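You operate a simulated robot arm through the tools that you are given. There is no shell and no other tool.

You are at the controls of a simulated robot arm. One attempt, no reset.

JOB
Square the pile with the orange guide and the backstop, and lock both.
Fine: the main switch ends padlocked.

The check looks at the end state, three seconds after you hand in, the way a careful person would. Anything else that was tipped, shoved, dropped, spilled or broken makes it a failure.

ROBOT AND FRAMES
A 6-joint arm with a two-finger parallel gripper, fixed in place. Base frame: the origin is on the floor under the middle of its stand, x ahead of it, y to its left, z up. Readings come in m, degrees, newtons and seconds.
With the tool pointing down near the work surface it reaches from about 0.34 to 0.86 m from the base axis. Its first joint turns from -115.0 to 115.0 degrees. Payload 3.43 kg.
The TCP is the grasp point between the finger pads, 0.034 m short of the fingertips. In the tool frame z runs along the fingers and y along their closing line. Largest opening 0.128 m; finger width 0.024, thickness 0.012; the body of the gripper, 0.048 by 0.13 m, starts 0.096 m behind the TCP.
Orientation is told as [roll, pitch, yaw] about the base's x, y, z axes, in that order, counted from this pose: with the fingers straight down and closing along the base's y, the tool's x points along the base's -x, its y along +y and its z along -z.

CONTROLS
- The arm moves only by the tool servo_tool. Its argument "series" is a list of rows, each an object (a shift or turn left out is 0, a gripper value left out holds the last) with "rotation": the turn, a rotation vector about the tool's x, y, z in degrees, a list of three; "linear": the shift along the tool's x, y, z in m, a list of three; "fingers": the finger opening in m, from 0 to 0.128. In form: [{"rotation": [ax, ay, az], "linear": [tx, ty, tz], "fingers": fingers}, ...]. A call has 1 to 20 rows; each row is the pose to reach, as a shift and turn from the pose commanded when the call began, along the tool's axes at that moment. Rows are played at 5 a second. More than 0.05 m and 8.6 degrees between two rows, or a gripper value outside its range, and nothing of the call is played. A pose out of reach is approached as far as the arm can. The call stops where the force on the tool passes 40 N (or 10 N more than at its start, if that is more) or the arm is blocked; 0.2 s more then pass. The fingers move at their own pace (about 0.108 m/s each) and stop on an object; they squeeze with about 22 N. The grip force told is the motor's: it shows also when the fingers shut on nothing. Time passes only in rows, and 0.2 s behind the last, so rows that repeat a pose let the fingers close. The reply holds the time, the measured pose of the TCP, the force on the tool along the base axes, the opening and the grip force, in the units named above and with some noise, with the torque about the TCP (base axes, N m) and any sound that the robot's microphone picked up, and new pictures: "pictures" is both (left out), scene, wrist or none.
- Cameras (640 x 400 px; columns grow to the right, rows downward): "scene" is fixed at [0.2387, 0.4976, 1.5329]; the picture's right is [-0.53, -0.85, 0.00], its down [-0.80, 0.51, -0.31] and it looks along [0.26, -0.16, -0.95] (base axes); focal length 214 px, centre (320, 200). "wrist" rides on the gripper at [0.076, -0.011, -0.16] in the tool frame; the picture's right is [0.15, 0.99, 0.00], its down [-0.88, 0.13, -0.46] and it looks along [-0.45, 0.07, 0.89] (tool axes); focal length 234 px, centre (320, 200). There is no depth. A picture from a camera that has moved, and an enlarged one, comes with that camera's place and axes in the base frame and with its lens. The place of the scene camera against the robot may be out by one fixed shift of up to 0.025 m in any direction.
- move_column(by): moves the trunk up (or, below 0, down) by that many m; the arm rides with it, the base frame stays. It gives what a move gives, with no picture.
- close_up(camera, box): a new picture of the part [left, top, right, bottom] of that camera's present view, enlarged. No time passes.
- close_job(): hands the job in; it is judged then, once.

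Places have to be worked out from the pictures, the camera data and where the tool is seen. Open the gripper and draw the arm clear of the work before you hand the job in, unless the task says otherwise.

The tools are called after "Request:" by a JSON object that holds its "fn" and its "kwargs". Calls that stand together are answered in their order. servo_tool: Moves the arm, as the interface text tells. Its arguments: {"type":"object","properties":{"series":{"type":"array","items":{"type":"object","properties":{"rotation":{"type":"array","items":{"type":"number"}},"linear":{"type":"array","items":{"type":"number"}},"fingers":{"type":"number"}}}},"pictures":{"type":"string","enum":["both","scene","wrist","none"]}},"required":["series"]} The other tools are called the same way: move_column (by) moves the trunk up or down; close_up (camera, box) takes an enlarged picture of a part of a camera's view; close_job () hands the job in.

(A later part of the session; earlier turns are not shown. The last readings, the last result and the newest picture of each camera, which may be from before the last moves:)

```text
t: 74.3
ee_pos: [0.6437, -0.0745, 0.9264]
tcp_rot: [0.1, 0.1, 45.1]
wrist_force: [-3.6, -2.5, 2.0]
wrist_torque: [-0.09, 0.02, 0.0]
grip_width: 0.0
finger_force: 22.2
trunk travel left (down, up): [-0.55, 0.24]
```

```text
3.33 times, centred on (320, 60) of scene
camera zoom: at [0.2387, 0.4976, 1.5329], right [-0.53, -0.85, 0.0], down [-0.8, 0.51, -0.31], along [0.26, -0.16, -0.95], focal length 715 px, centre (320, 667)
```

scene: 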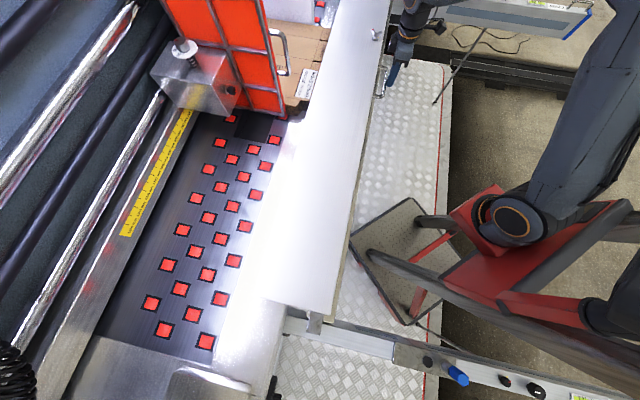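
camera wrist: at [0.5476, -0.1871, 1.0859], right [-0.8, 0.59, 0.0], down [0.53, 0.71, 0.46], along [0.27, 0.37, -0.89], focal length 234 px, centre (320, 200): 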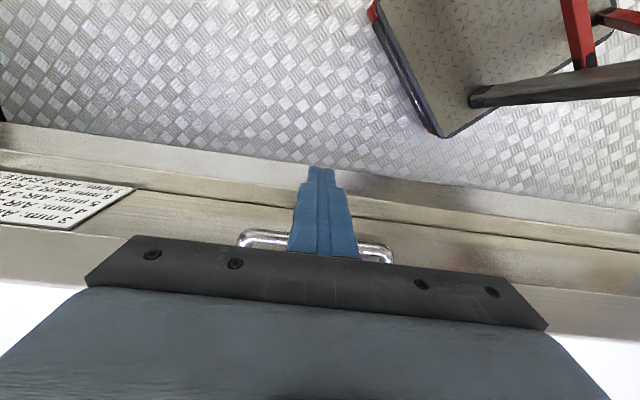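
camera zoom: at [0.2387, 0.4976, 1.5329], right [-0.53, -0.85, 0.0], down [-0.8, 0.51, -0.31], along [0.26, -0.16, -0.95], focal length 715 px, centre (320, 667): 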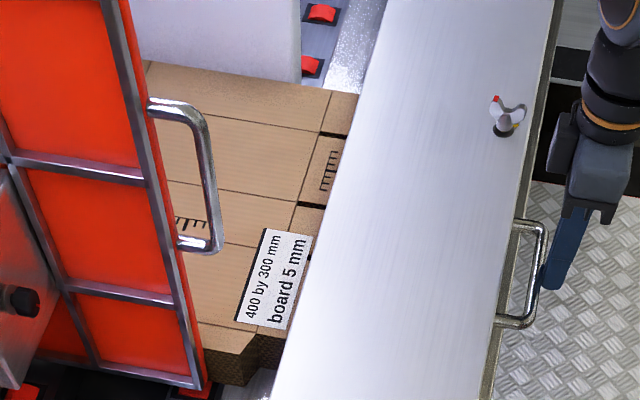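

The backstop's rear edge has nearly reached the pile. I'll continue in 2 mm steps and watch the force.

Request:
{"fn": "servo_tool", "kwargs": {"series": [{"linear": [-0.002, 0, 0]}, {"linear": [-0.004, 0, 0]}, {"linear": [-0.006, 0, 0]}, {"linear": [-0.008, 0, 0]}, {"linear": [-0.01, 0, 0]}], "pictures": "scene"}}

Request:
{"fn": "close_up", "kwargs": {"camera": "scene", "box": [240, 0, 400, 120]}}

```text
t: 75.5
ee_pos: [0.6497, -0.068, 0.9263]
tcp_rot: [0.3, 0.1, 45.1]
wrist_force: [-3.1, -5.2, -2.1]
wrist_torque: [-0.06, 0.1, -0.05]
grip_width: 0.0
finger_force: 22.1
trunk travel left (down, up): [-0.55, 0.24]
```

scene: 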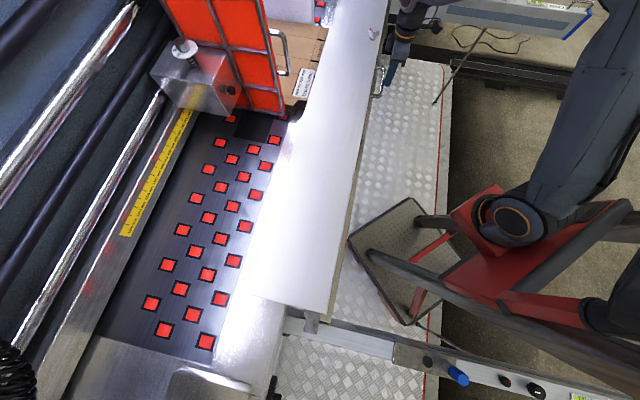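

```text
3.33 times, centred on (320, 60) of scene
camera zoom: at [0.2387, 0.4976, 1.5329], right [-0.53, -0.85, 0.0], down [-0.8, 0.51, -0.31], along [0.26, -0.16, -0.95], focal length 715 px, centre (320, 667)
```

zoom: 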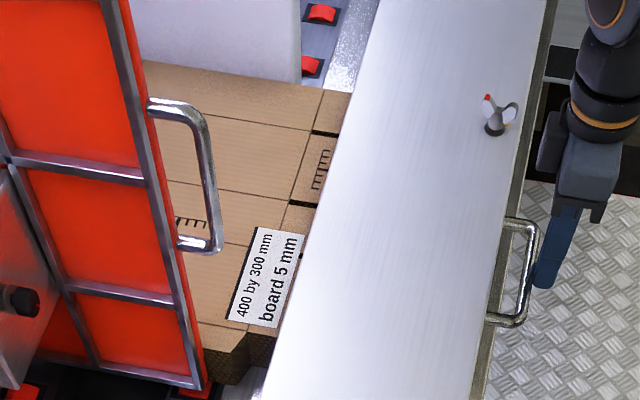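

The pile is now moving with the backstop at only about 6 N. I'll continue in 2 mm steps toward the gates.

Request:
{"fn": "servo_tool", "kwargs": {"series": [{"linear": [-0.002, 0, 0]}, {"linear": [-0.004, 0, 0]}, {"linear": [-0.006, 0, 0]}, {"linear": [-0.008, 0, 0]}, {"linear": [-0.01, 0, 0]}, {"linear": [-0.012, 0, 0]}, {"linear": [-0.014, 0, 0]}, {"linear": [-0.016, 0, 0]}], "pictures": "scene"}}

Request:
{"fn": "close_up", "kwargs": {"camera": "scene", "box": [200, 0, 400, 120]}}

```text
t: 77.3
ee_pos: [0.6629, -0.0569, 0.9263]
tcp_rot: [0.0, 0.1, 45.1]
wrist_force: [-6.0, -2.2, -1.2]
wrist_torque: [-0.06, 0.17, 0.0]
grip_width: 0.0001
finger_force: 22.3
trunk travel left (down, up): [-0.55, 0.24]
```

scene: 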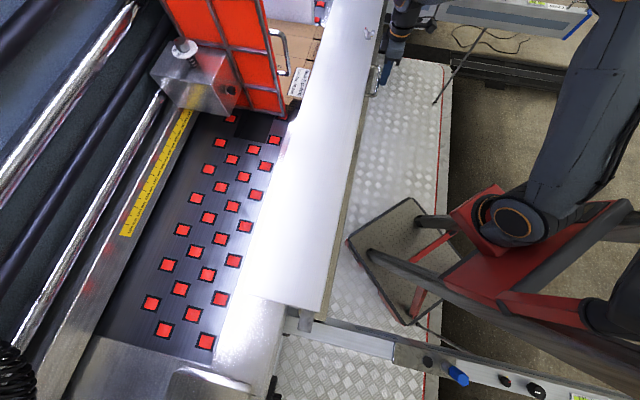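

```text
3.20 times, centred on (300, 60) of scene
camera zoom: at [0.2387, 0.4976, 1.5329], right [-0.53, -0.85, 0.0], down [-0.8, 0.51, -0.31], along [0.26, -0.16, -0.95], focal length 686 px, centre (384, 648)
```

zoom: 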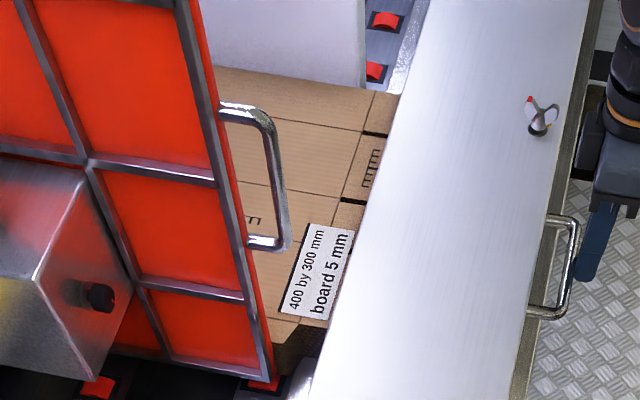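

Request:
{"fn": "servo_tool", "kwargs": {"series": [{"linear": [-0.002, 0, 0]}, {"linear": [-0.004, 0, 0]}, {"linear": [-0.006, 0, 0]}, {"linear": [-0.008, 0, 0]}, {"linear": [-0.01, 0, 0]}, {"linear": [-0.012, 0, 0]}, {"linear": [-0.014, 0, 0]}, {"linear": [-0.016, 0, 0]}], "pictures": "scene"}}

Request:
{"fn": "close_up", "kwargs": {"camera": "scene", "box": [200, 0, 400, 120]}}

```text
t: 79.2
ee_pos: [0.6706, -0.0465, 0.9258]
tcp_rot: [0.1, 0.1, 45.0]
wrist_force: [-15.7, -16.1, -0.1]
wrist_torque: [-0.57, 0.08, 0.0]
grip_width: 0.0
finger_force: 21.9
trunk travel left (down, up): [-0.55, 0.24]
```

scene: 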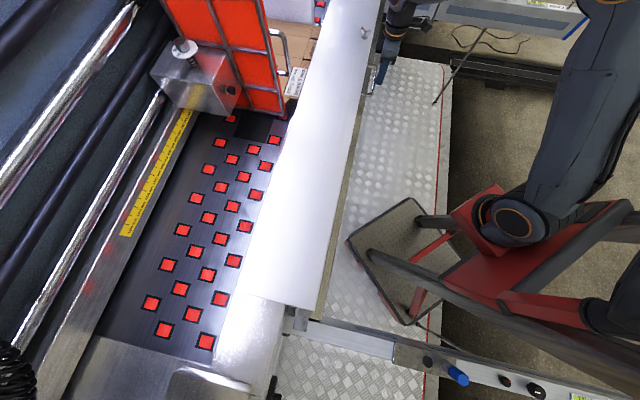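

```text
3.20 times, centred on (300, 60) of scene
camera zoom: at [0.2387, 0.4976, 1.5329], right [-0.53, -0.85, 0.0], down [-0.8, 0.51, -0.31], along [0.26, -0.16, -0.95], focal length 686 px, centre (384, 648)
```

zoom: 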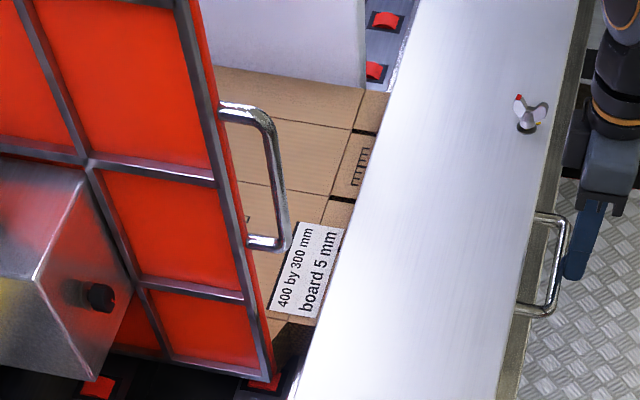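

The force jumped to 22 N and motion stopped after about 70 mm of travel, consistent with the ruler reaching 300 mm: the pile is against the gates. I'll back the finger off and lift, then inspect.

Request:
{"fn": "servo_tool", "kwargs": {"series": [{"linear": [0.002, 0, 0]}, {"linear": [0.01, 0, 0]}, {"linear": [0.03, 0, 0]}, {"linear": [0.04, 0, -0.03]}, {"linear": [0.04, 0, -0.07]}, {"linear": [0.04, 0, -0.11]}, {"linear": [0.04, 0, -0.15]}, {"linear": [0.04, 0, -0.19]}, {"linear": [0.04, 0, -0.23]}], "pictures": "both"}}

Request:
{"fn": "close_up", "kwargs": {"camera": "scene", "box": [200, 0, 400, 120]}}

```text
t: 81.2
ee_pos: [0.6438, -0.0743, 1.1559]
tcp_rot: [0.2, 0.0, 45.0]
wrist_force: [0.3, 0.4, 0.1]
wrist_torque: [-0.02, 0.06, -0.01]
grip_width: 0.0002
finger_force: 21.9
trunk travel left (down, up): [-0.55, 0.24]
camera wrist: at [0.5995, -0.1346, 1.3162], right [-0.8, 0.59, 0.0], down [0.53, 0.71, 0.46], along [0.27, 0.37, -0.89], focal length 234 px, centre (320, 200)
```

scene: 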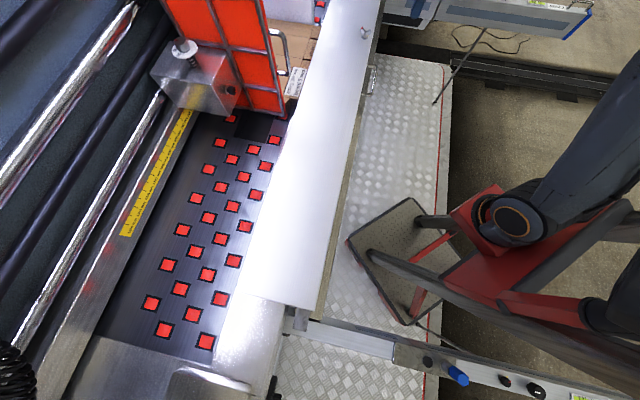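
wrist: 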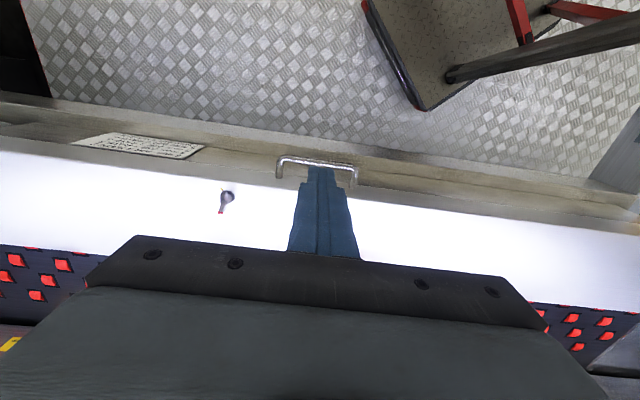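

```text
3.20 times, centred on (300, 60) of scene
camera zoom: at [0.2387, 0.4976, 1.5329], right [-0.53, -0.85, 0.0], down [-0.8, 0.51, -0.31], along [0.26, -0.16, -0.95], focal length 686 px, centre (384, 648)
```

zoom: 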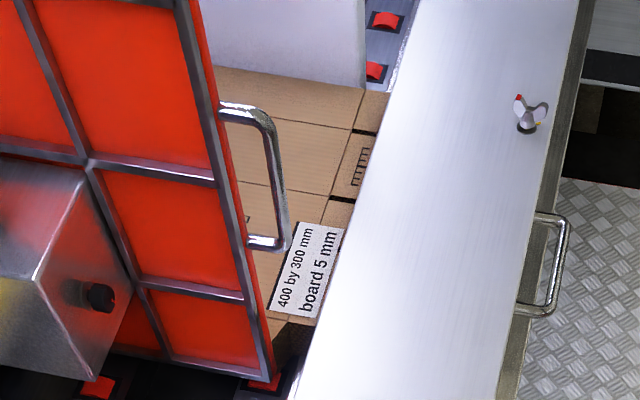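

Request:
{"fn": "close_up", "kwargs": {"camera": "wrist", "box": [200, 180, 255, 225]}}

Request:
{"fn": "servo_tool", "kwargs": {"series": [{"linear": [-0.01, -0.02, -0.03]}, {"linear": [-0.02, -0.04, -0.06]}, {"linear": [-0.02, -0.05, -0.1]}, {"linear": [-0.02, -0.05, -0.13]}], "pictures": "none"}}

```text
8.89 times, centred on (228, 202) of wrist
camera zoom: at [0.5995, -0.1346, 1.3162], right [-0.8, 0.59, 0.0], down [0.53, 0.71, 0.46], along [0.27, 0.37, -0.89], focal length 2082 px, centre (1142, 178)
```

zoom: 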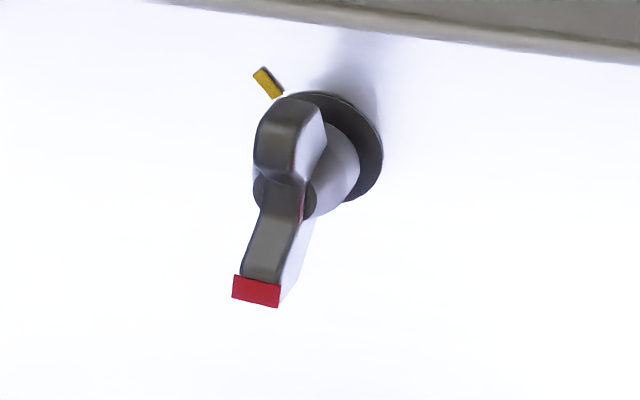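

```text
t: 82.2
ee_pos: [0.6955, -0.0954, 1.2847]
tcp_rot: [0.2, 0.0, 45.0]
wrist_force: [0.5, 0.3, 0.6]
wrist_torque: [0.03, 0.01, 0.02]
grip_width: 0.0002
finger_force: 22.1
trunk travel left (down, up): [-0.55, 0.24]
```

The wing nut is at u≈0.652, n≈0.533, with its wings at about 80° and the yellow mark at about −48°, so it needs roughly 130° clockwise. I'll raise the trunk back up for better reach before going there.

Request:
{"fn": "move_column", "kwargs": {"by": 0.15}}

Request:
{"fn": "servo_tool", "kwargs": {"series": [{"linear": [0, 0, 0.04], "fingers": 0.05, "rotation": [0, 0, 2]}, {"linear": [0, 0, 0.08], "rotation": [0, 0, 4]}, {"linear": [0, 0, 0.12], "rotation": [0, 0, 6]}, {"linear": [0, 0, 0.16], "rotation": [0, 0, 8]}, {"linear": [0, 0, 0.2], "rotation": [0, 0, 10]}, {"linear": [-0.02, -0.02, 0.235], "rotation": [0, 0, 10]}, {"linear": [-0.045, -0.045, 0.27], "rotation": [0, 0, 10]}, {"linear": [-0.07, -0.06, 0.3], "rotation": [0, 0, 10]}, {"linear": [-0.09, -0.08, 0.32], "rotation": [0, 0, 10]}, {"linear": [-0.1087, -0.0924, 0.335], "rotation": [0, 0, 10]}, {"linear": [-0.1087, -0.0924, 0.335], "rotation": [0, 0, 10]}], "pictures": "both"}}

```text
t: 83.9
ee_pos: [0.69, -0.095, 1.4338]
tcp_rot: [0.0, -0.1, 45.0]
wrist_force: [-1.0, -0.7, 0.4]
wrist_torque: [0.0, -0.02, 0.0]
grip_width: 0.0
finger_force: 22.2
trunk travel left (down, up): [-0.7, 0.09]
```

```text
t: 86.3
ee_pos: [0.8334, -0.0814, 1.0993]
tcp_rot: [0.1, 0.0, 35.1]
wrist_force: [-1.2, -0.6, -0.4]
wrist_torque: [-0.02, 0.0, 0.02]
grip_width: 0.0502
finger_force: 0.1
trunk travel left (down, up): [-0.7, 0.09]
camera wrist: at [0.7776, -0.1339, 1.2595], right [-0.69, 0.73, 0.0], down [0.65, 0.61, 0.46], along [0.33, 0.31, -0.89], focal length 234 px, centre (320, 200)
```

scene: 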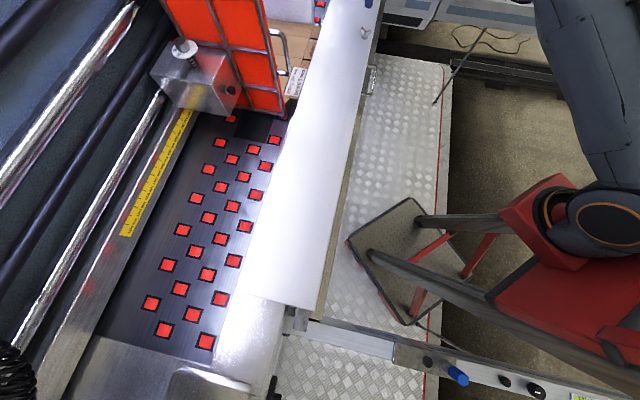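
wrist: 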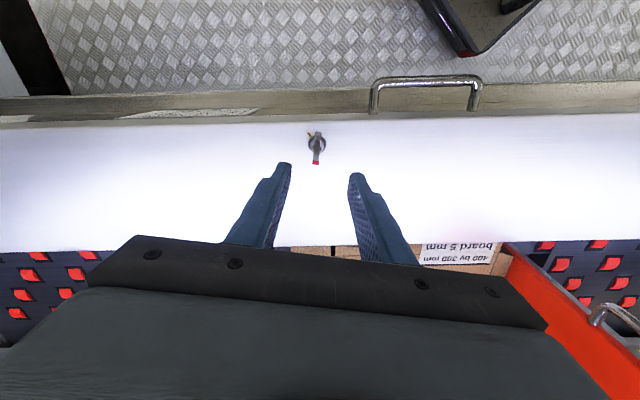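

Very nearly above the wing nut. I'll zoom for fine alignment.

Request:
{"fn": "close_up", "kwargs": {"camera": "wrist", "box": [290, 120, 346, 172]}}

```text
7.69 times, centred on (318, 146) of wrist
camera zoom: at [0.7776, -0.1339, 1.2595], right [-0.69, 0.73, 0.0], down [0.65, 0.61, 0.46], along [0.33, 0.31, -0.89], focal length 1801 px, centre (335, 615)
```

zoom: 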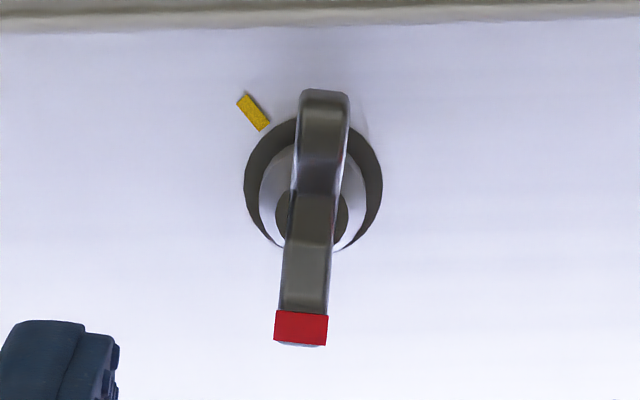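

Well aligned. I'll shift 3 mm, square the fingers to the wings, and descend so the fingertips straddle the wings just above the backstop's top.

Request:
{"fn": "servo_tool", "kwargs": {"series": [{"linear": [0, -0.003, 0.02], "rotation": [0, 0, -1.5]}, {"linear": [0, -0.003, 0.05], "rotation": [0, 0, -3.3]}, {"linear": [0, -0.003, 0.08], "rotation": [0, 0, -3.3]}, {"linear": [0, -0.003, 0.1], "rotation": [0, 0, -3.3]}, {"linear": [0, -0.003, 0.112], "rotation": [0, 0, -3.3]}, {"linear": [0, -0.003, 0.112], "rotation": [0, 0, -3.3]}], "pictures": "both"}}

Request:
{"fn": "close_up", "kwargs": {"camera": "wrist", "box": [260, 130, 380, 230]}}

```text
t: 87.7
ee_pos: [0.8337, -0.0871, 0.9868]
tcp_rot: [0.1, -0.1, 38.5]
wrist_force: [-0.7, 0.1, 0.5]
wrist_torque: [0.01, -0.01, 0.02]
grip_width: 0.05
finger_force: 0.0
trunk travel left (down, up): [-0.7, 0.09]
camera wrist: at [0.7815, -0.1423, 1.1476], right [-0.73, 0.68, 0.0], down [0.61, 0.65, 0.46], along [0.31, 0.33, -0.89], focal length 234 px, centre (320, 200)
```

scene: 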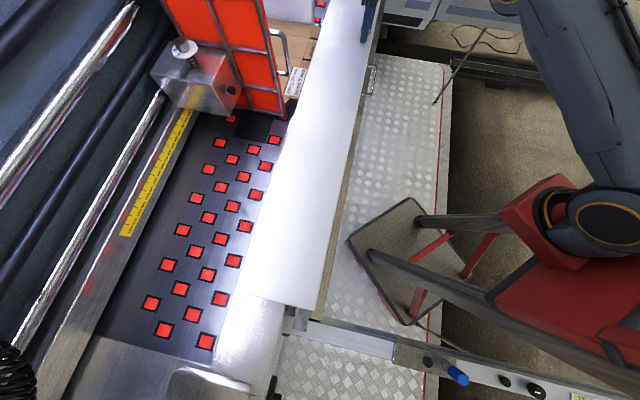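
wrist: 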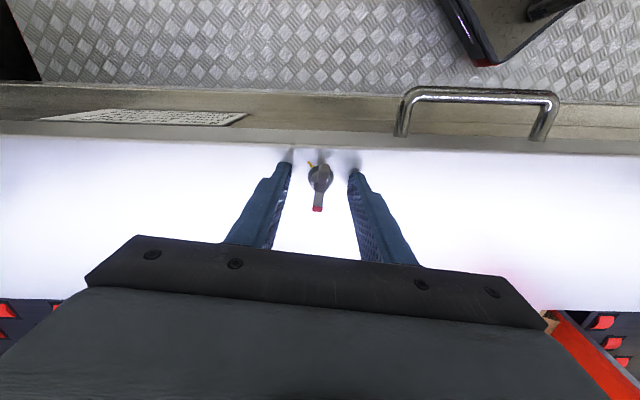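

```text
4.00 times, centred on (320, 180) of wrist
camera zoom: at [0.7815, -0.1423, 1.1476], right [-0.73, 0.68, 0.0], down [0.61, 0.65, 0.46], along [0.31, 0.33, -0.89], focal length 937 px, centre (320, 280)
```

zoom: 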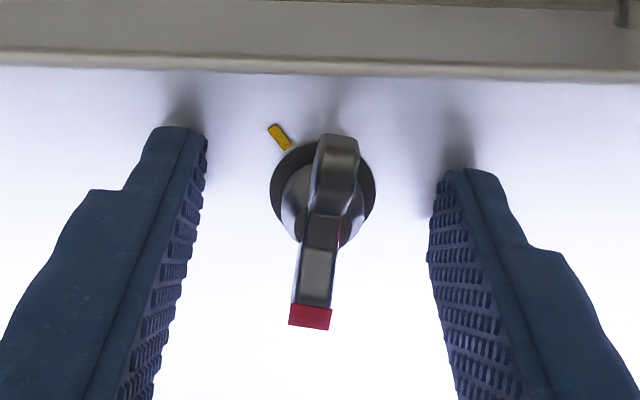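

The wing sits centred between the fingers. I'll close and check the side forces.

Request:
{"fn": "servo_tool", "kwargs": {"series": [{"fingers": 0.03}, {"fingers": 0.0}, {"fingers": 0.0}, {"fingers": 0.0}], "pictures": "wrist"}}

Request:
{"fn": "close_up", "kwargs": {"camera": "wrist", "box": [260, 130, 380, 230]}}

```text
t: 88.7
ee_pos: [0.8332, -0.0868, 0.9869]
tcp_rot: [0.1, -0.1, 38.4]
wrist_force: [-6.3, 4.0, -0.5]
wrist_torque: [-0.01, 0.23, 0.03]
grip_width: 0.0175
finger_force: 45.3
trunk travel left (down, up): [-0.7, 0.09]
camera wrist: at [0.7811, -0.1416, 1.1478], right [-0.73, 0.68, 0.0], down [0.61, 0.65, 0.46], along [0.31, 0.33, -0.89], focal length 234 px, centre (320, 200)
```

wrist: 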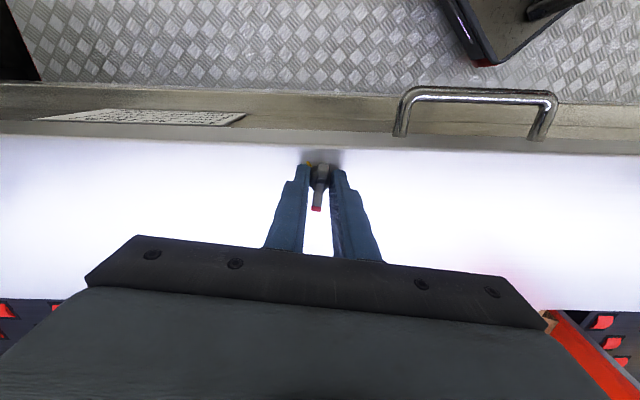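

```text
4.00 times, centred on (320, 180) of wrist
camera zoom: at [0.7811, -0.1416, 1.1478], right [-0.73, 0.68, 0.0], down [0.61, 0.65, 0.46], along [0.31, 0.33, -0.89], focal length 937 px, centre (320, 280)
```

zoom: 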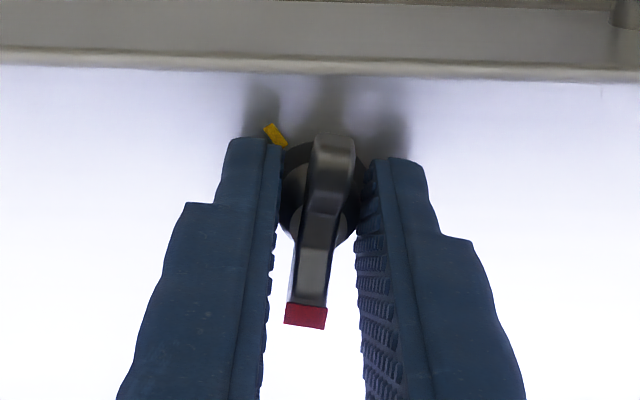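

The fingers closed on the wider hub base (17.5 mm) instead of the wings. I'll open, rise about 14 mm and re-grip on the wings themselves.

Request:
{"fn": "servo_tool", "kwargs": {"series": [{"fingers": 0.03}, {"fingers": 0.04}, {"linear": [0, 0, -0.007], "fingers": 0.04}, {"linear": [0, 0, -0.014], "fingers": 0.04}, {"linear": [0, 0, -0.014], "fingers": 0.0}, {"linear": [0, 0, -0.014], "fingers": 0.0}, {"linear": [0, 0, -0.014], "fingers": 0.0}], "pictures": "wrist"}}

Request:
{"fn": "close_up", "kwargs": {"camera": "wrist", "box": [260, 130, 380, 230]}}

```text
t: 90.3
ee_pos: [0.8345, -0.0857, 1.0013]
tcp_rot: [0.1, 0.0, 38.4]
wrist_force: [-6.7, 4.9, 2.3]
wrist_torque: [-0.3, 0.72, 0.03]
grip_width: 0.0081
finger_force: 41.6
trunk travel left (down, up): [-0.7, 0.09]
camera wrist: at [0.7815, -0.1413, 1.162], right [-0.73, 0.68, 0.0], down [0.61, 0.65, 0.46], along [0.31, 0.33, -0.89], focal length 234 px, centre (320, 200)
```

wrist: 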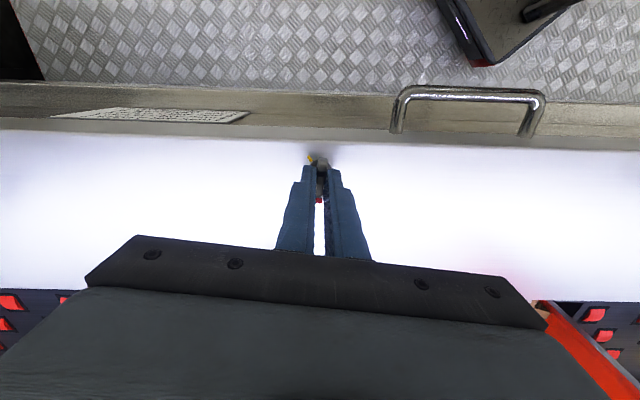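

```text
4.00 times, centred on (320, 180) of wrist
camera zoom: at [0.7815, -0.1413, 1.162], right [-0.73, 0.68, 0.0], down [0.61, 0.65, 0.46], along [0.31, 0.33, -0.89], focal length 937 px, centre (320, 280)
```

zoom: 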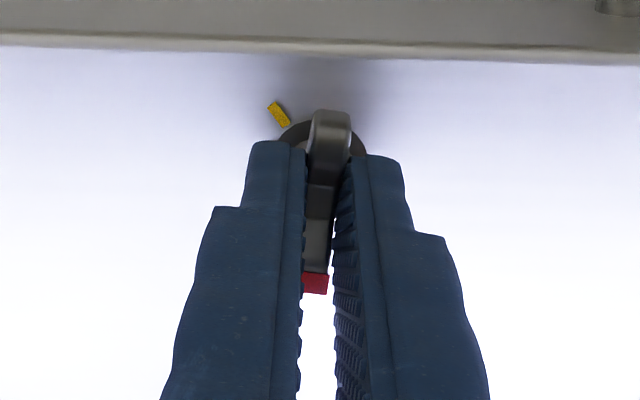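

Now the fingers hold the wings (8 mm). Because the unlocked backstop slides easily, I'll keep a light push toward the pile while turning, starting by centring and adding a small bias toward +n.

Request:
{"fn": "servo_tool", "kwargs": {"series": [{"linear": [-0.0006, 0.0008, 0]}, {"linear": [-0.0013, 0.0016, 0]}, {"linear": [-0.0013, 0.0016, 0]}], "pictures": "none"}}

```text
t: 91.1
ee_pos: [0.8337, -0.0853, 1.0018]
tcp_rot: [0.1, 0.0, 38.4]
wrist_force: [-13.3, -8.9, -7.0]
wrist_torque: [0.42, -0.51, 0.0]
grip_width: 0.0076
finger_force: 41.7
trunk travel left (down, up): [-0.7, 0.09]
```

Request:
{"fn": "servo_tool", "kwargs": {"series": [{"rotation": [0, 0, 5]}, {"rotation": [0, 0, 10]}, {"rotation": [0, 0, 15]}, {"rotation": [0, 0, 20]}], "pictures": "wrist"}}

Request:
{"fn": "close_up", "kwargs": {"camera": "wrist", "box": [260, 130, 380, 230]}}

```text
t: 92.1
ee_pos: [0.8328, -0.0844, 1.0016]
tcp_rot: [0.1, 0.2, 18.3]
wrist_force: [-19.1, -22.1, -9.5]
wrist_torque: [-0.88, 0.95, -0.02]
grip_width: 0.008
finger_force: 42.0
trunk travel left (down, up): [-0.7, 0.09]
camera wrist: at [0.7655, -0.1193, 1.1622], right [-0.45, 0.89, 0.0], down [0.8, 0.4, 0.46], along [0.41, 0.21, -0.89], focal length 234 px, centre (320, 200)
```

wrist: 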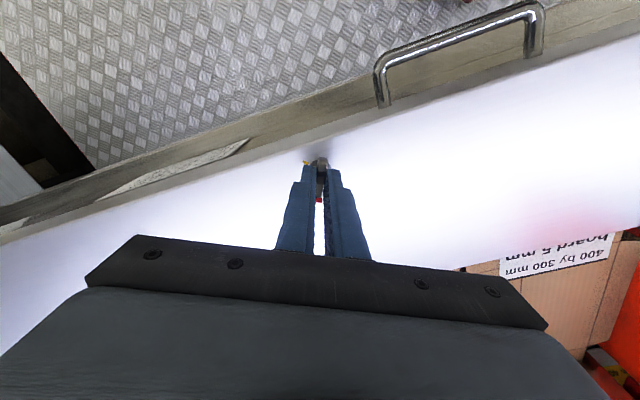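

```text
4.00 times, centred on (320, 180) of wrist
camera zoom: at [0.7655, -0.1193, 1.1622], right [-0.45, 0.89, 0.0], down [0.8, 0.4, 0.46], along [0.41, 0.21, -0.89], focal length 937 px, centre (320, 280)
```

zoom: 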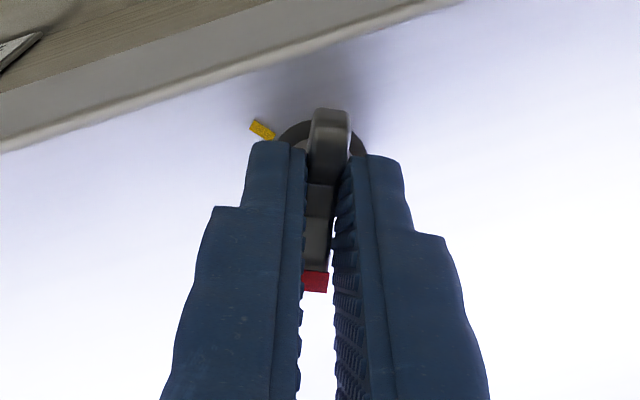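

Turning well. The n-push has grown to 29 N, so I'll relax it by about 2 mm as I continue.

Request:
{"fn": "servo_tool", "kwargs": {"series": [{"linear": [0.0008, -0.0004, 0]}, {"linear": [0.0018, -0.0009, 0]}, {"linear": [0.0018, -0.0009, 0], "rotation": [0, 0, 5]}, {"linear": [0.0018, -0.0009, 0], "rotation": [0, 0, 10]}, {"linear": [0.0018, -0.0009, 0], "rotation": [0, 0, 15]}, {"linear": [0.0018, -0.0009, 0], "rotation": [0, 0, 20]}], "pictures": "none"}}

```text
t: 93.5
ee_pos: [0.8339, -0.0851, 1.0016]
tcp_rot: [0.1, 0.1, -1.6]
wrist_force: [-12.9, -10.7, -13.7]
wrist_torque: [-0.36, -0.78, 0.02]
grip_width: 0.008
finger_force: 42.0
trunk travel left (down, up): [-0.7, 0.09]
```

Request:
{"fn": "servo_tool", "kwargs": {"series": [{"linear": [0, 0, 0.0005], "rotation": [0, 0, 5]}, {"linear": [0, 0, 0.001], "rotation": [0, 0, 10]}, {"linear": [0, 0, 0.001], "rotation": [0, 0, 15]}, {"linear": [0, 0, 0.001], "rotation": [0, 0, 20]}], "pictures": "wrist"}}

Request:
{"fn": "close_up", "kwargs": {"camera": "wrist", "box": [260, 130, 380, 230]}}

```text
t: 94.5
ee_pos: [0.8345, -0.085, 1.0019]
tcp_rot: [0.0, 0.0, -21.6]
wrist_force: [-4.3, -4.4, -3.6]
wrist_torque: [0.16, 0.91, 0.0]
grip_width: 0.0078
finger_force: 42.0
trunk travel left (down, up): [-0.7, 0.09]
camera wrist: at [0.7589, -0.0668, 1.1621], right [0.23, 0.97, 0.0], down [0.87, -0.2, 0.46], along [0.45, -0.1, -0.89], focal length 234 px, centre (320, 200)
```

wrist: 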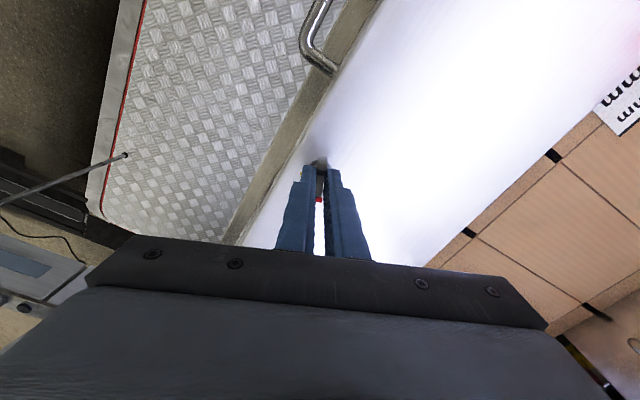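

```text
4.00 times, centred on (320, 180) of wrist
camera zoom: at [0.7589, -0.0668, 1.1621], right [0.23, 0.97, 0.0], down [0.87, -0.2, 0.46], along [0.45, -0.1, -0.89], focal length 937 px, centre (320, 280)
```

zoom: 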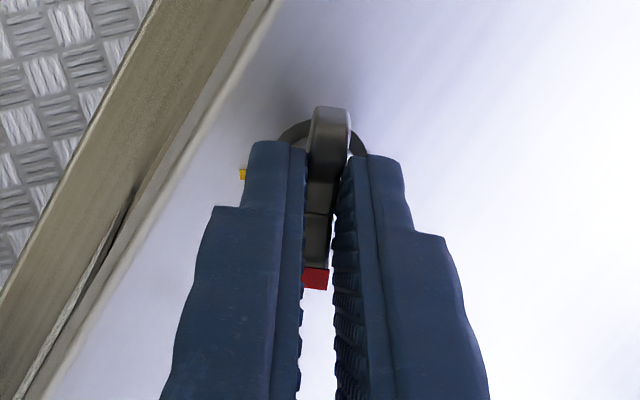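

60° done, and n-force is down to 6 N. I'll add a 1 mm bias toward the pile and continue.

Request:
{"fn": "servo_tool", "kwargs": {"series": [{"linear": [-0.0002, 0.0005, 0], "rotation": [0, 0, 4]}, {"linear": [-0.0004, 0.0009, 0], "rotation": [0, 0, 8]}, {"linear": [-0.0005, 0.0012, 0], "rotation": [0, 0, 12]}, {"linear": [-0.0006, 0.0014, 0], "rotation": [0, 0, 16]}, {"linear": [-0.0006, 0.0014, 0], "rotation": [0, 0, 20]}], "pictures": "none"}}

```text
t: 95.7
ee_pos: [0.8338, -0.0831, 1.0024]
tcp_rot: [0.2, -0.1, -41.8]
wrist_force: [-10.4, -4.5, -5.4]
wrist_torque: [-0.36, 0.14, 0.02]
grip_width: 0.008
finger_force: 41.8
trunk travel left (down, up): [-0.7, 0.09]
```

Request:
{"fn": "servo_tool", "kwargs": {"series": [{"linear": [0, 0.0003, 0], "rotation": [0, 0, 5]}, {"linear": [0, 0.0006, 0], "rotation": [0, 0, 10]}, {"linear": [0, 0.0008, 0], "rotation": [0, 0, 15]}, {"linear": [0, 0.001, 0], "rotation": [0, 0, 20]}], "pictures": "wrist"}}

Request:
{"fn": "close_up", "kwargs": {"camera": "wrist", "box": [260, 130, 380, 230]}}

```text
t: 96.7
ee_pos: [0.8344, -0.0838, 1.0025]
tcp_rot: [0.1, 0.1, -61.6]
wrist_force: [-11.4, -7.1, -6.3]
wrist_torque: [-0.6, 0.21, 0.03]
grip_width: 0.0079
finger_force: 42.0
trunk travel left (down, up): [-0.7, 0.09]
camera wrist: at [0.7885, -0.0221, 1.1622], right [0.8, 0.6, 0.0], down [0.53, -0.71, 0.46], along [0.27, -0.36, -0.89], focal length 234 px, centre (320, 200)
```

wrist: 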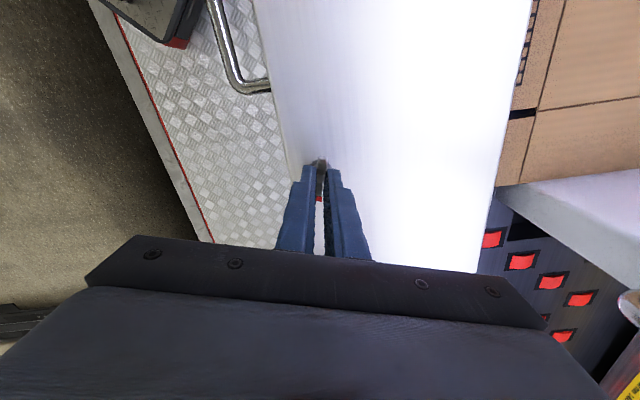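

```text
4.00 times, centred on (320, 180) of wrist
camera zoom: at [0.7885, -0.0221, 1.1622], right [0.8, 0.6, 0.0], down [0.53, -0.71, 0.46], along [0.27, -0.36, -0.89], focal length 937 px, centre (320, 280)
```

zoom: 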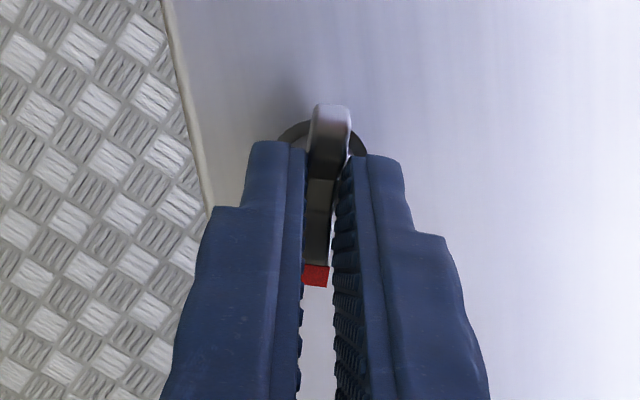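

Request:
{"fn": "servo_tool", "kwargs": {"series": [{"rotation": [0, 0, 5]}, {"rotation": [0, 0, 10]}, {"rotation": [0, 0, 15]}, {"rotation": [0, 0, 20]}, {"rotation": [0, 0, 25]}], "pictures": "wrist"}}

Request:
{"fn": "close_up", "kwargs": {"camera": "wrist", "box": [260, 130, 380, 230]}}

```text
t: 97.9
ee_pos: [0.8342, -0.0832, 1.0019]
tcp_rot: [0.0, 0.1, -86.8]
wrist_force: [-13.3, -8.2, -3.3]
wrist_torque: [-1.3, 0.36, 0.06]
grip_width: 0.0079
finger_force: 42.0
trunk travel left (down, up): [-0.7, 0.09]
camera wrist: at [0.8191, -0.0084, 1.1622], right [0.98, 0.2, 0.0], down [0.18, -0.87, 0.45], along [0.09, -0.45, -0.89], focal length 234 px, centre (320, 200)
```

wrist: 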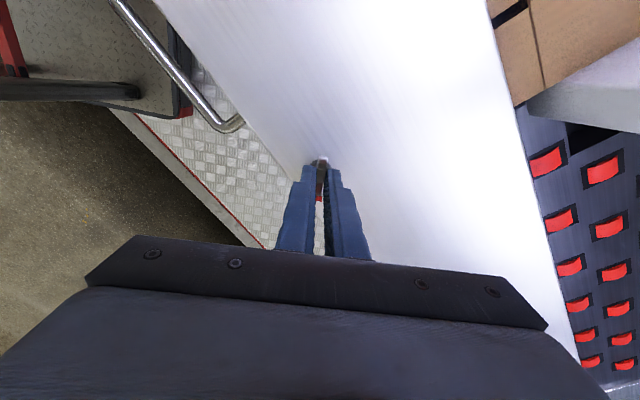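

```text
4.00 times, centred on (320, 180) of wrist
camera zoom: at [0.8191, -0.0084, 1.1622], right [0.98, 0.2, 0.0], down [0.18, -0.87, 0.45], along [0.09, -0.45, -0.89], focal length 937 px, centre (320, 280)
```

zoom: 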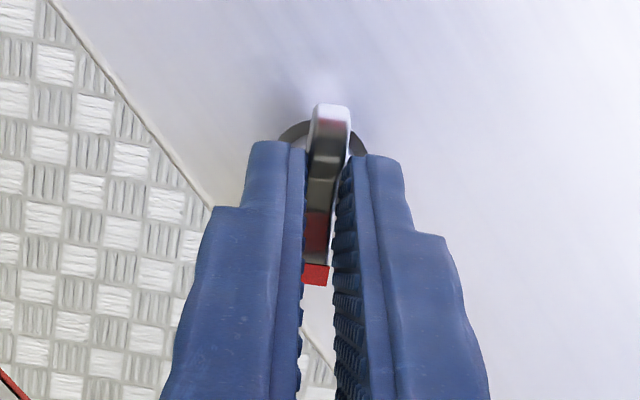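

125° done. I'll turn the estimated last 12°, then open and look at the mark alignment.

Request:
{"fn": "servo_tool", "kwargs": {"series": [{"rotation": [0, 0, 4]}, {"rotation": [0, 0, 8]}, {"rotation": [0, 0, 12]}, {"rotation": [0, 0, 12]}], "pictures": "wrist"}}

Request:
{"fn": "close_up", "kwargs": {"camera": "wrist", "box": [290, 140, 350, 210]}}

```text
t: 98.9
ee_pos: [0.8332, -0.0843, 1.0016]
tcp_rot: [0.1, 0.1, -98.7]
wrist_force: [-11.0, -9.4, -1.8]
wrist_torque: [-1.05, 0.5, 0.01]
grip_width: 0.0079
finger_force: 42.3
trunk travel left (down, up): [-0.7, 0.09]
camera wrist: at [0.8352, -0.0069, 1.1623], right [1.0, 0.0, 0.0], down [0.0, -0.89, 0.45], along [0.0, -0.45, -0.89], focal length 234 px, centre (320, 200)
```

wrist: 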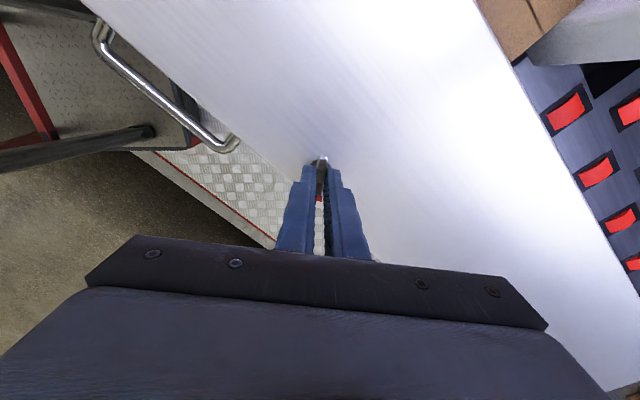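

```text
5.71 times, centred on (320, 175) of wrist
camera zoom: at [0.8352, -0.0069, 1.1623], right [1.0, 0.0, 0.0], down [0.0, -0.89, 0.45], along [0.0, -0.45, -0.89], focal length 1338 px, centre (320, 343)
```

zoom: 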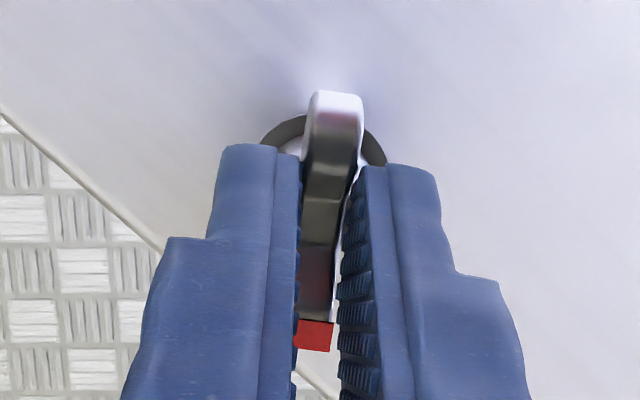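

Total turn is now about 137°. I'll open the fingers and rise to check the alignment.

Request:
{"fn": "servo_tool", "kwargs": {"series": [{"fingers": 0.02}, {"fingers": 0.04}, {"fingers": 0.05}, {"linear": [0, 0, -0.03]}, {"linear": [0, 0, -0.07]}, {"linear": [0, 0, -0.1]}], "pictures": "both"}}

Request:
{"fn": "close_up", "kwargs": {"camera": "wrist", "box": [295, 120, 345, 170]}}

Request:
{"fn": "close_up", "kwargs": {"camera": "scene", "box": [340, 10, 390, 50]}}

```text
t: 100.3
ee_pos: [0.835, -0.0842, 1.1007]
tcp_rot: [-0.1, 0.2, -98.5]
wrist_force: [0.6, -0.1, 0.2]
wrist_torque: [0.01, 0.02, -0.01]
grip_width: 0.05
finger_force: 0.1
trunk travel left (down, up): [-0.7, 0.09]
camera wrist: at [0.8348, -0.0068, 1.2617], right [1.0, 0.0, 0.0], down [0.0, -0.89, 0.45], along [0.0, -0.45, -0.89], focal length 234 px, centre (320, 200)
```

scene: 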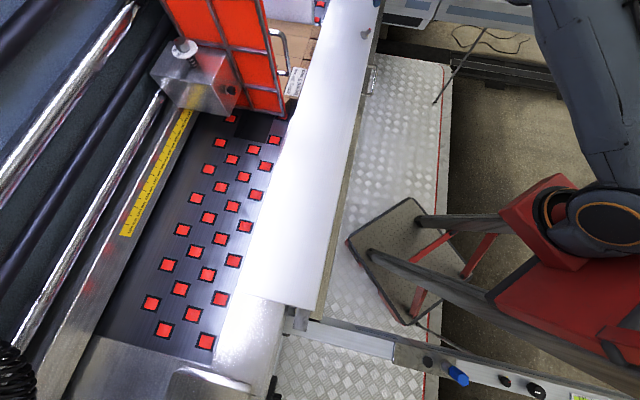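
wrist: 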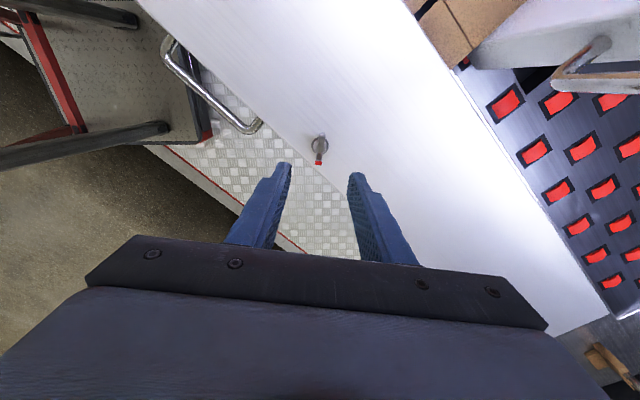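

```text
8.00 times, centred on (320, 145) of wrist
camera zoom: at [0.8348, -0.0068, 1.2617], right [1.0, 0.0, 0.0], down [0.0, -0.89, 0.45], along [0.0, -0.45, -0.89], focal length 1873 px, centre (320, 640)
```

zoom: 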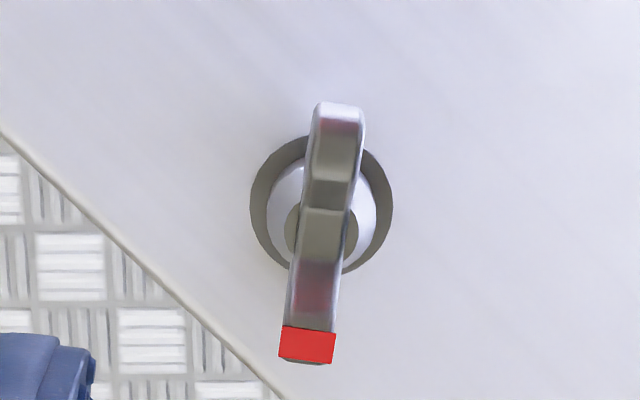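

```text
10.00 times, centred on (365, 30) of scene
camera zoom: at [0.2387, 0.4976, 1.5329], right [-0.53, -0.85, 0.0], down [-0.8, 0.51, -0.31], along [0.26, -0.16, -0.95], focal length 2145 px, centre (-130, 1900)
```

zoom: 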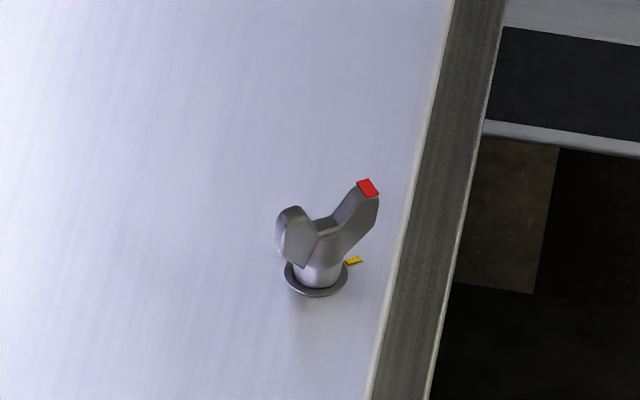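

From directly above, the wing covers the yellow mark. I'll rotate the tool back (ψ≈38°) so the camera sees it from the front.

Request:
{"fn": "servo_tool", "kwargs": {"series": [{"rotation": [0, 0, -8]}, {"rotation": [0, 0, -16]}, {"rotation": [0, 0, -24]}, {"rotation": [0, 0, -32]}, {"rotation": [0, 0, -40]}, {"rotation": [0, 0, -48]}, {"rotation": [0, 0, -56]}, {"rotation": [0, 0, -64]}, {"rotation": [0, 0, -72]}, {"rotation": [0, 0, -80]}, {"rotation": [0, 0, -88]}, {"rotation": [0, 0, -96]}, {"rotation": [0, 0, -104]}, {"rotation": [0, 0, -112]}, {"rotation": [0, 0, -120]}, {"rotation": [0, 0, -128]}, {"rotation": [0, 0, -136]}, {"rotation": [0, 0, -143.5]}], "pictures": "wrist"}}

Request:
{"fn": "close_up", "kwargs": {"camera": "wrist", "box": [295, 120, 345, 170]}}

```text
t: 104.1
ee_pos: [0.8341, -0.0837, 1.1008]
tcp_rot: [0.0, -0.1, 45.1]
wrist_force: [0.3, -0.5, -0.5]
wrist_torque: [0.0, 0.0, 0.02]
grip_width: 0.0498
finger_force: 0.0
trunk travel left (down, up): [-0.7, 0.09]
camera wrist: at [0.7895, -0.1449, 1.262], right [-0.8, 0.6, 0.0], down [0.53, 0.71, 0.46], along [0.27, 0.37, -0.89], focal length 234 px, centre (320, 200)
```

wrist: 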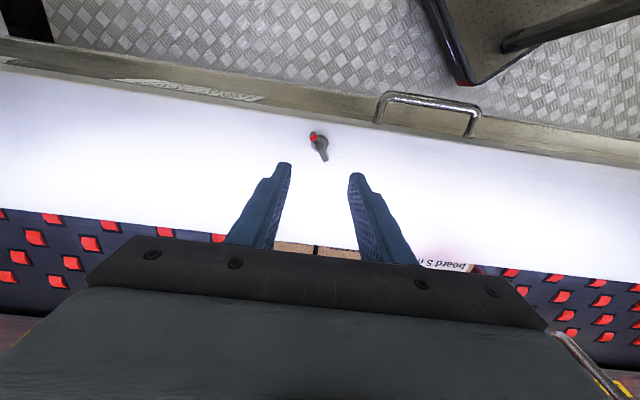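

```text
8.00 times, centred on (320, 145) of wrist
camera zoom: at [0.7895, -0.1449, 1.262], right [-0.8, 0.6, 0.0], down [0.53, 0.71, 0.46], along [0.27, 0.37, -0.89], focal length 1873 px, centre (320, 640)
```

zoom: 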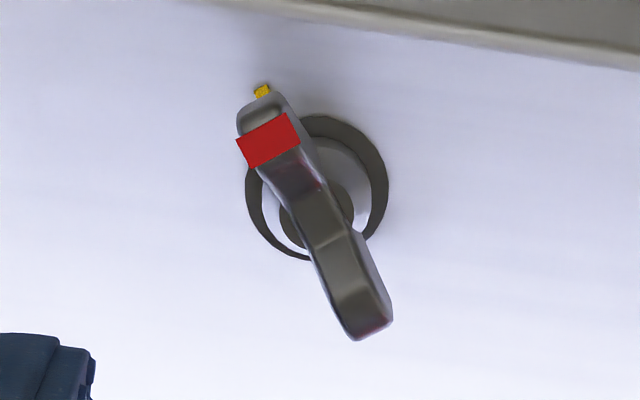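

The yellow mark peeks out right at the end of the red wing, so alignment is within about 2°. Now I'll move up and back for an overhead check of the pile against both the guide and the backstop.

Request:
{"fn": "servo_tool", "kwargs": {"series": [{"linear": [0, 0.0, -0.04], "fingers": 0.0}, {"linear": [0, 0.02, -0.08]}, {"linear": [0, 0.05, -0.11]}, {"linear": [0, 0.08, -0.14]}, {"linear": [0, 0.11, -0.17]}, {"linear": [0, 0.14, -0.19]}, {"linear": [0, 0.17, -0.2]}, {"linear": [0, 0.2, -0.2]}, {"linear": [0, 0.2, -0.2]}], "pictures": "both"}}

Request:
{"fn": "close_up", "kwargs": {"camera": "wrist", "box": [150, 120, 450, 260]}}

```text
t: 106.1
ee_pos: [0.6926, 0.0563, 1.3003]
tcp_rot: [0.0, -0.2, 44.8]
wrist_force: [0.2, -1.1, 0.7]
wrist_torque: [0.01, -0.02, 0.01]
grip_width: 0.0
finger_force: 22.5
trunk travel left (down, up): [-0.7, 0.09]
camera wrist: at [0.6477, -0.0039, 1.4606], right [-0.8, 0.6, 0.0], down [0.53, 0.71, 0.46], along [0.27, 0.37, -0.89], focal length 234 px, centre (320, 200)
```

scene: 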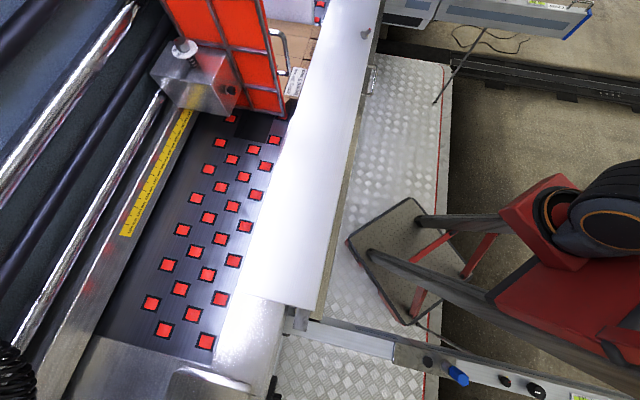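
wrist: 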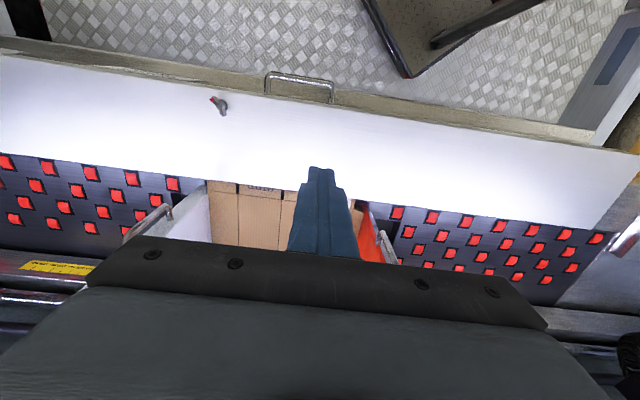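

```text
2.13 times, centred on (300, 190) of wrist
camera zoom: at [0.6477, -0.0039, 1.4606], right [-0.8, 0.6, 0.0], down [0.53, 0.71, 0.46], along [0.27, 0.37, -0.89], focal length 500 px, centre (363, 221)
```

zoom: 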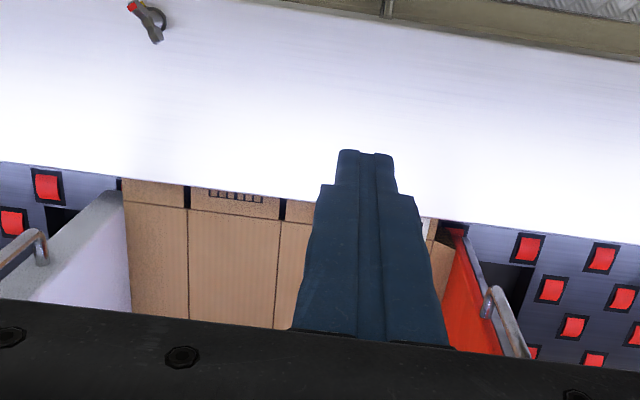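

Pile looks flush between both guides, and the backstop edge overlaps its front in this view. I'll shift forward for a steeper look at the backstop/pile and gate/pile contact lines.

Request:
{"fn": "servo_tool", "kwargs": {"series": [{"linear": [-0.035, 0.015, 0], "fingers": 0.1}, {"linear": [-0.07, 0.03, 0]}, {"linear": [-0.105, 0.05, 0]}, {"linear": [-0.14, 0.07, 0]}, {"linear": [-0.15, 0.07, 0]}], "pictures": "wrist"}}

Request:
{"fn": "close_up", "kwargs": {"camera": "wrist", "box": [90, 50, 340, 240]}}

```text
t: 107.3
ee_pos: [0.7495, 0.2119, 1.3017]
tcp_rot: [0.0, -0.1, 44.9]
wrist_force: [-1.1, 0.4, 0.5]
wrist_torque: [0.0, -0.01, 0.02]
grip_width: 0.1001
finger_force: 0.0
trunk travel left (down, up): [-0.7, 0.09]
camera wrist: at [0.7039, 0.1507, 1.4617], right [-0.8, 0.6, 0.0], down [0.53, 0.71, 0.46], along [0.27, 0.37, -0.89], focal length 234 px, centre (320, 200)
```

wrist: 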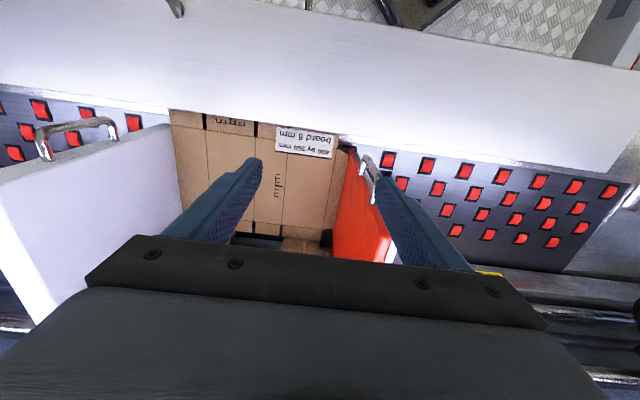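

```text
2.11 times, centred on (215, 145) of wrist
camera zoom: at [0.7039, 0.1507, 1.4617], right [-0.8, 0.6, 0.0], down [0.53, 0.71, 0.46], along [0.27, 0.37, -0.89], focal length 493 px, centre (541, 316)
```

zoom: 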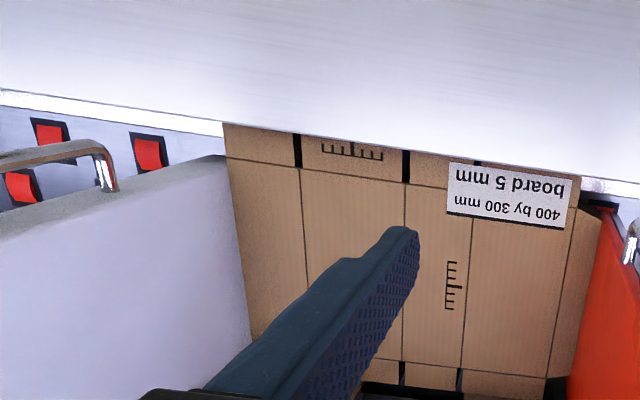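

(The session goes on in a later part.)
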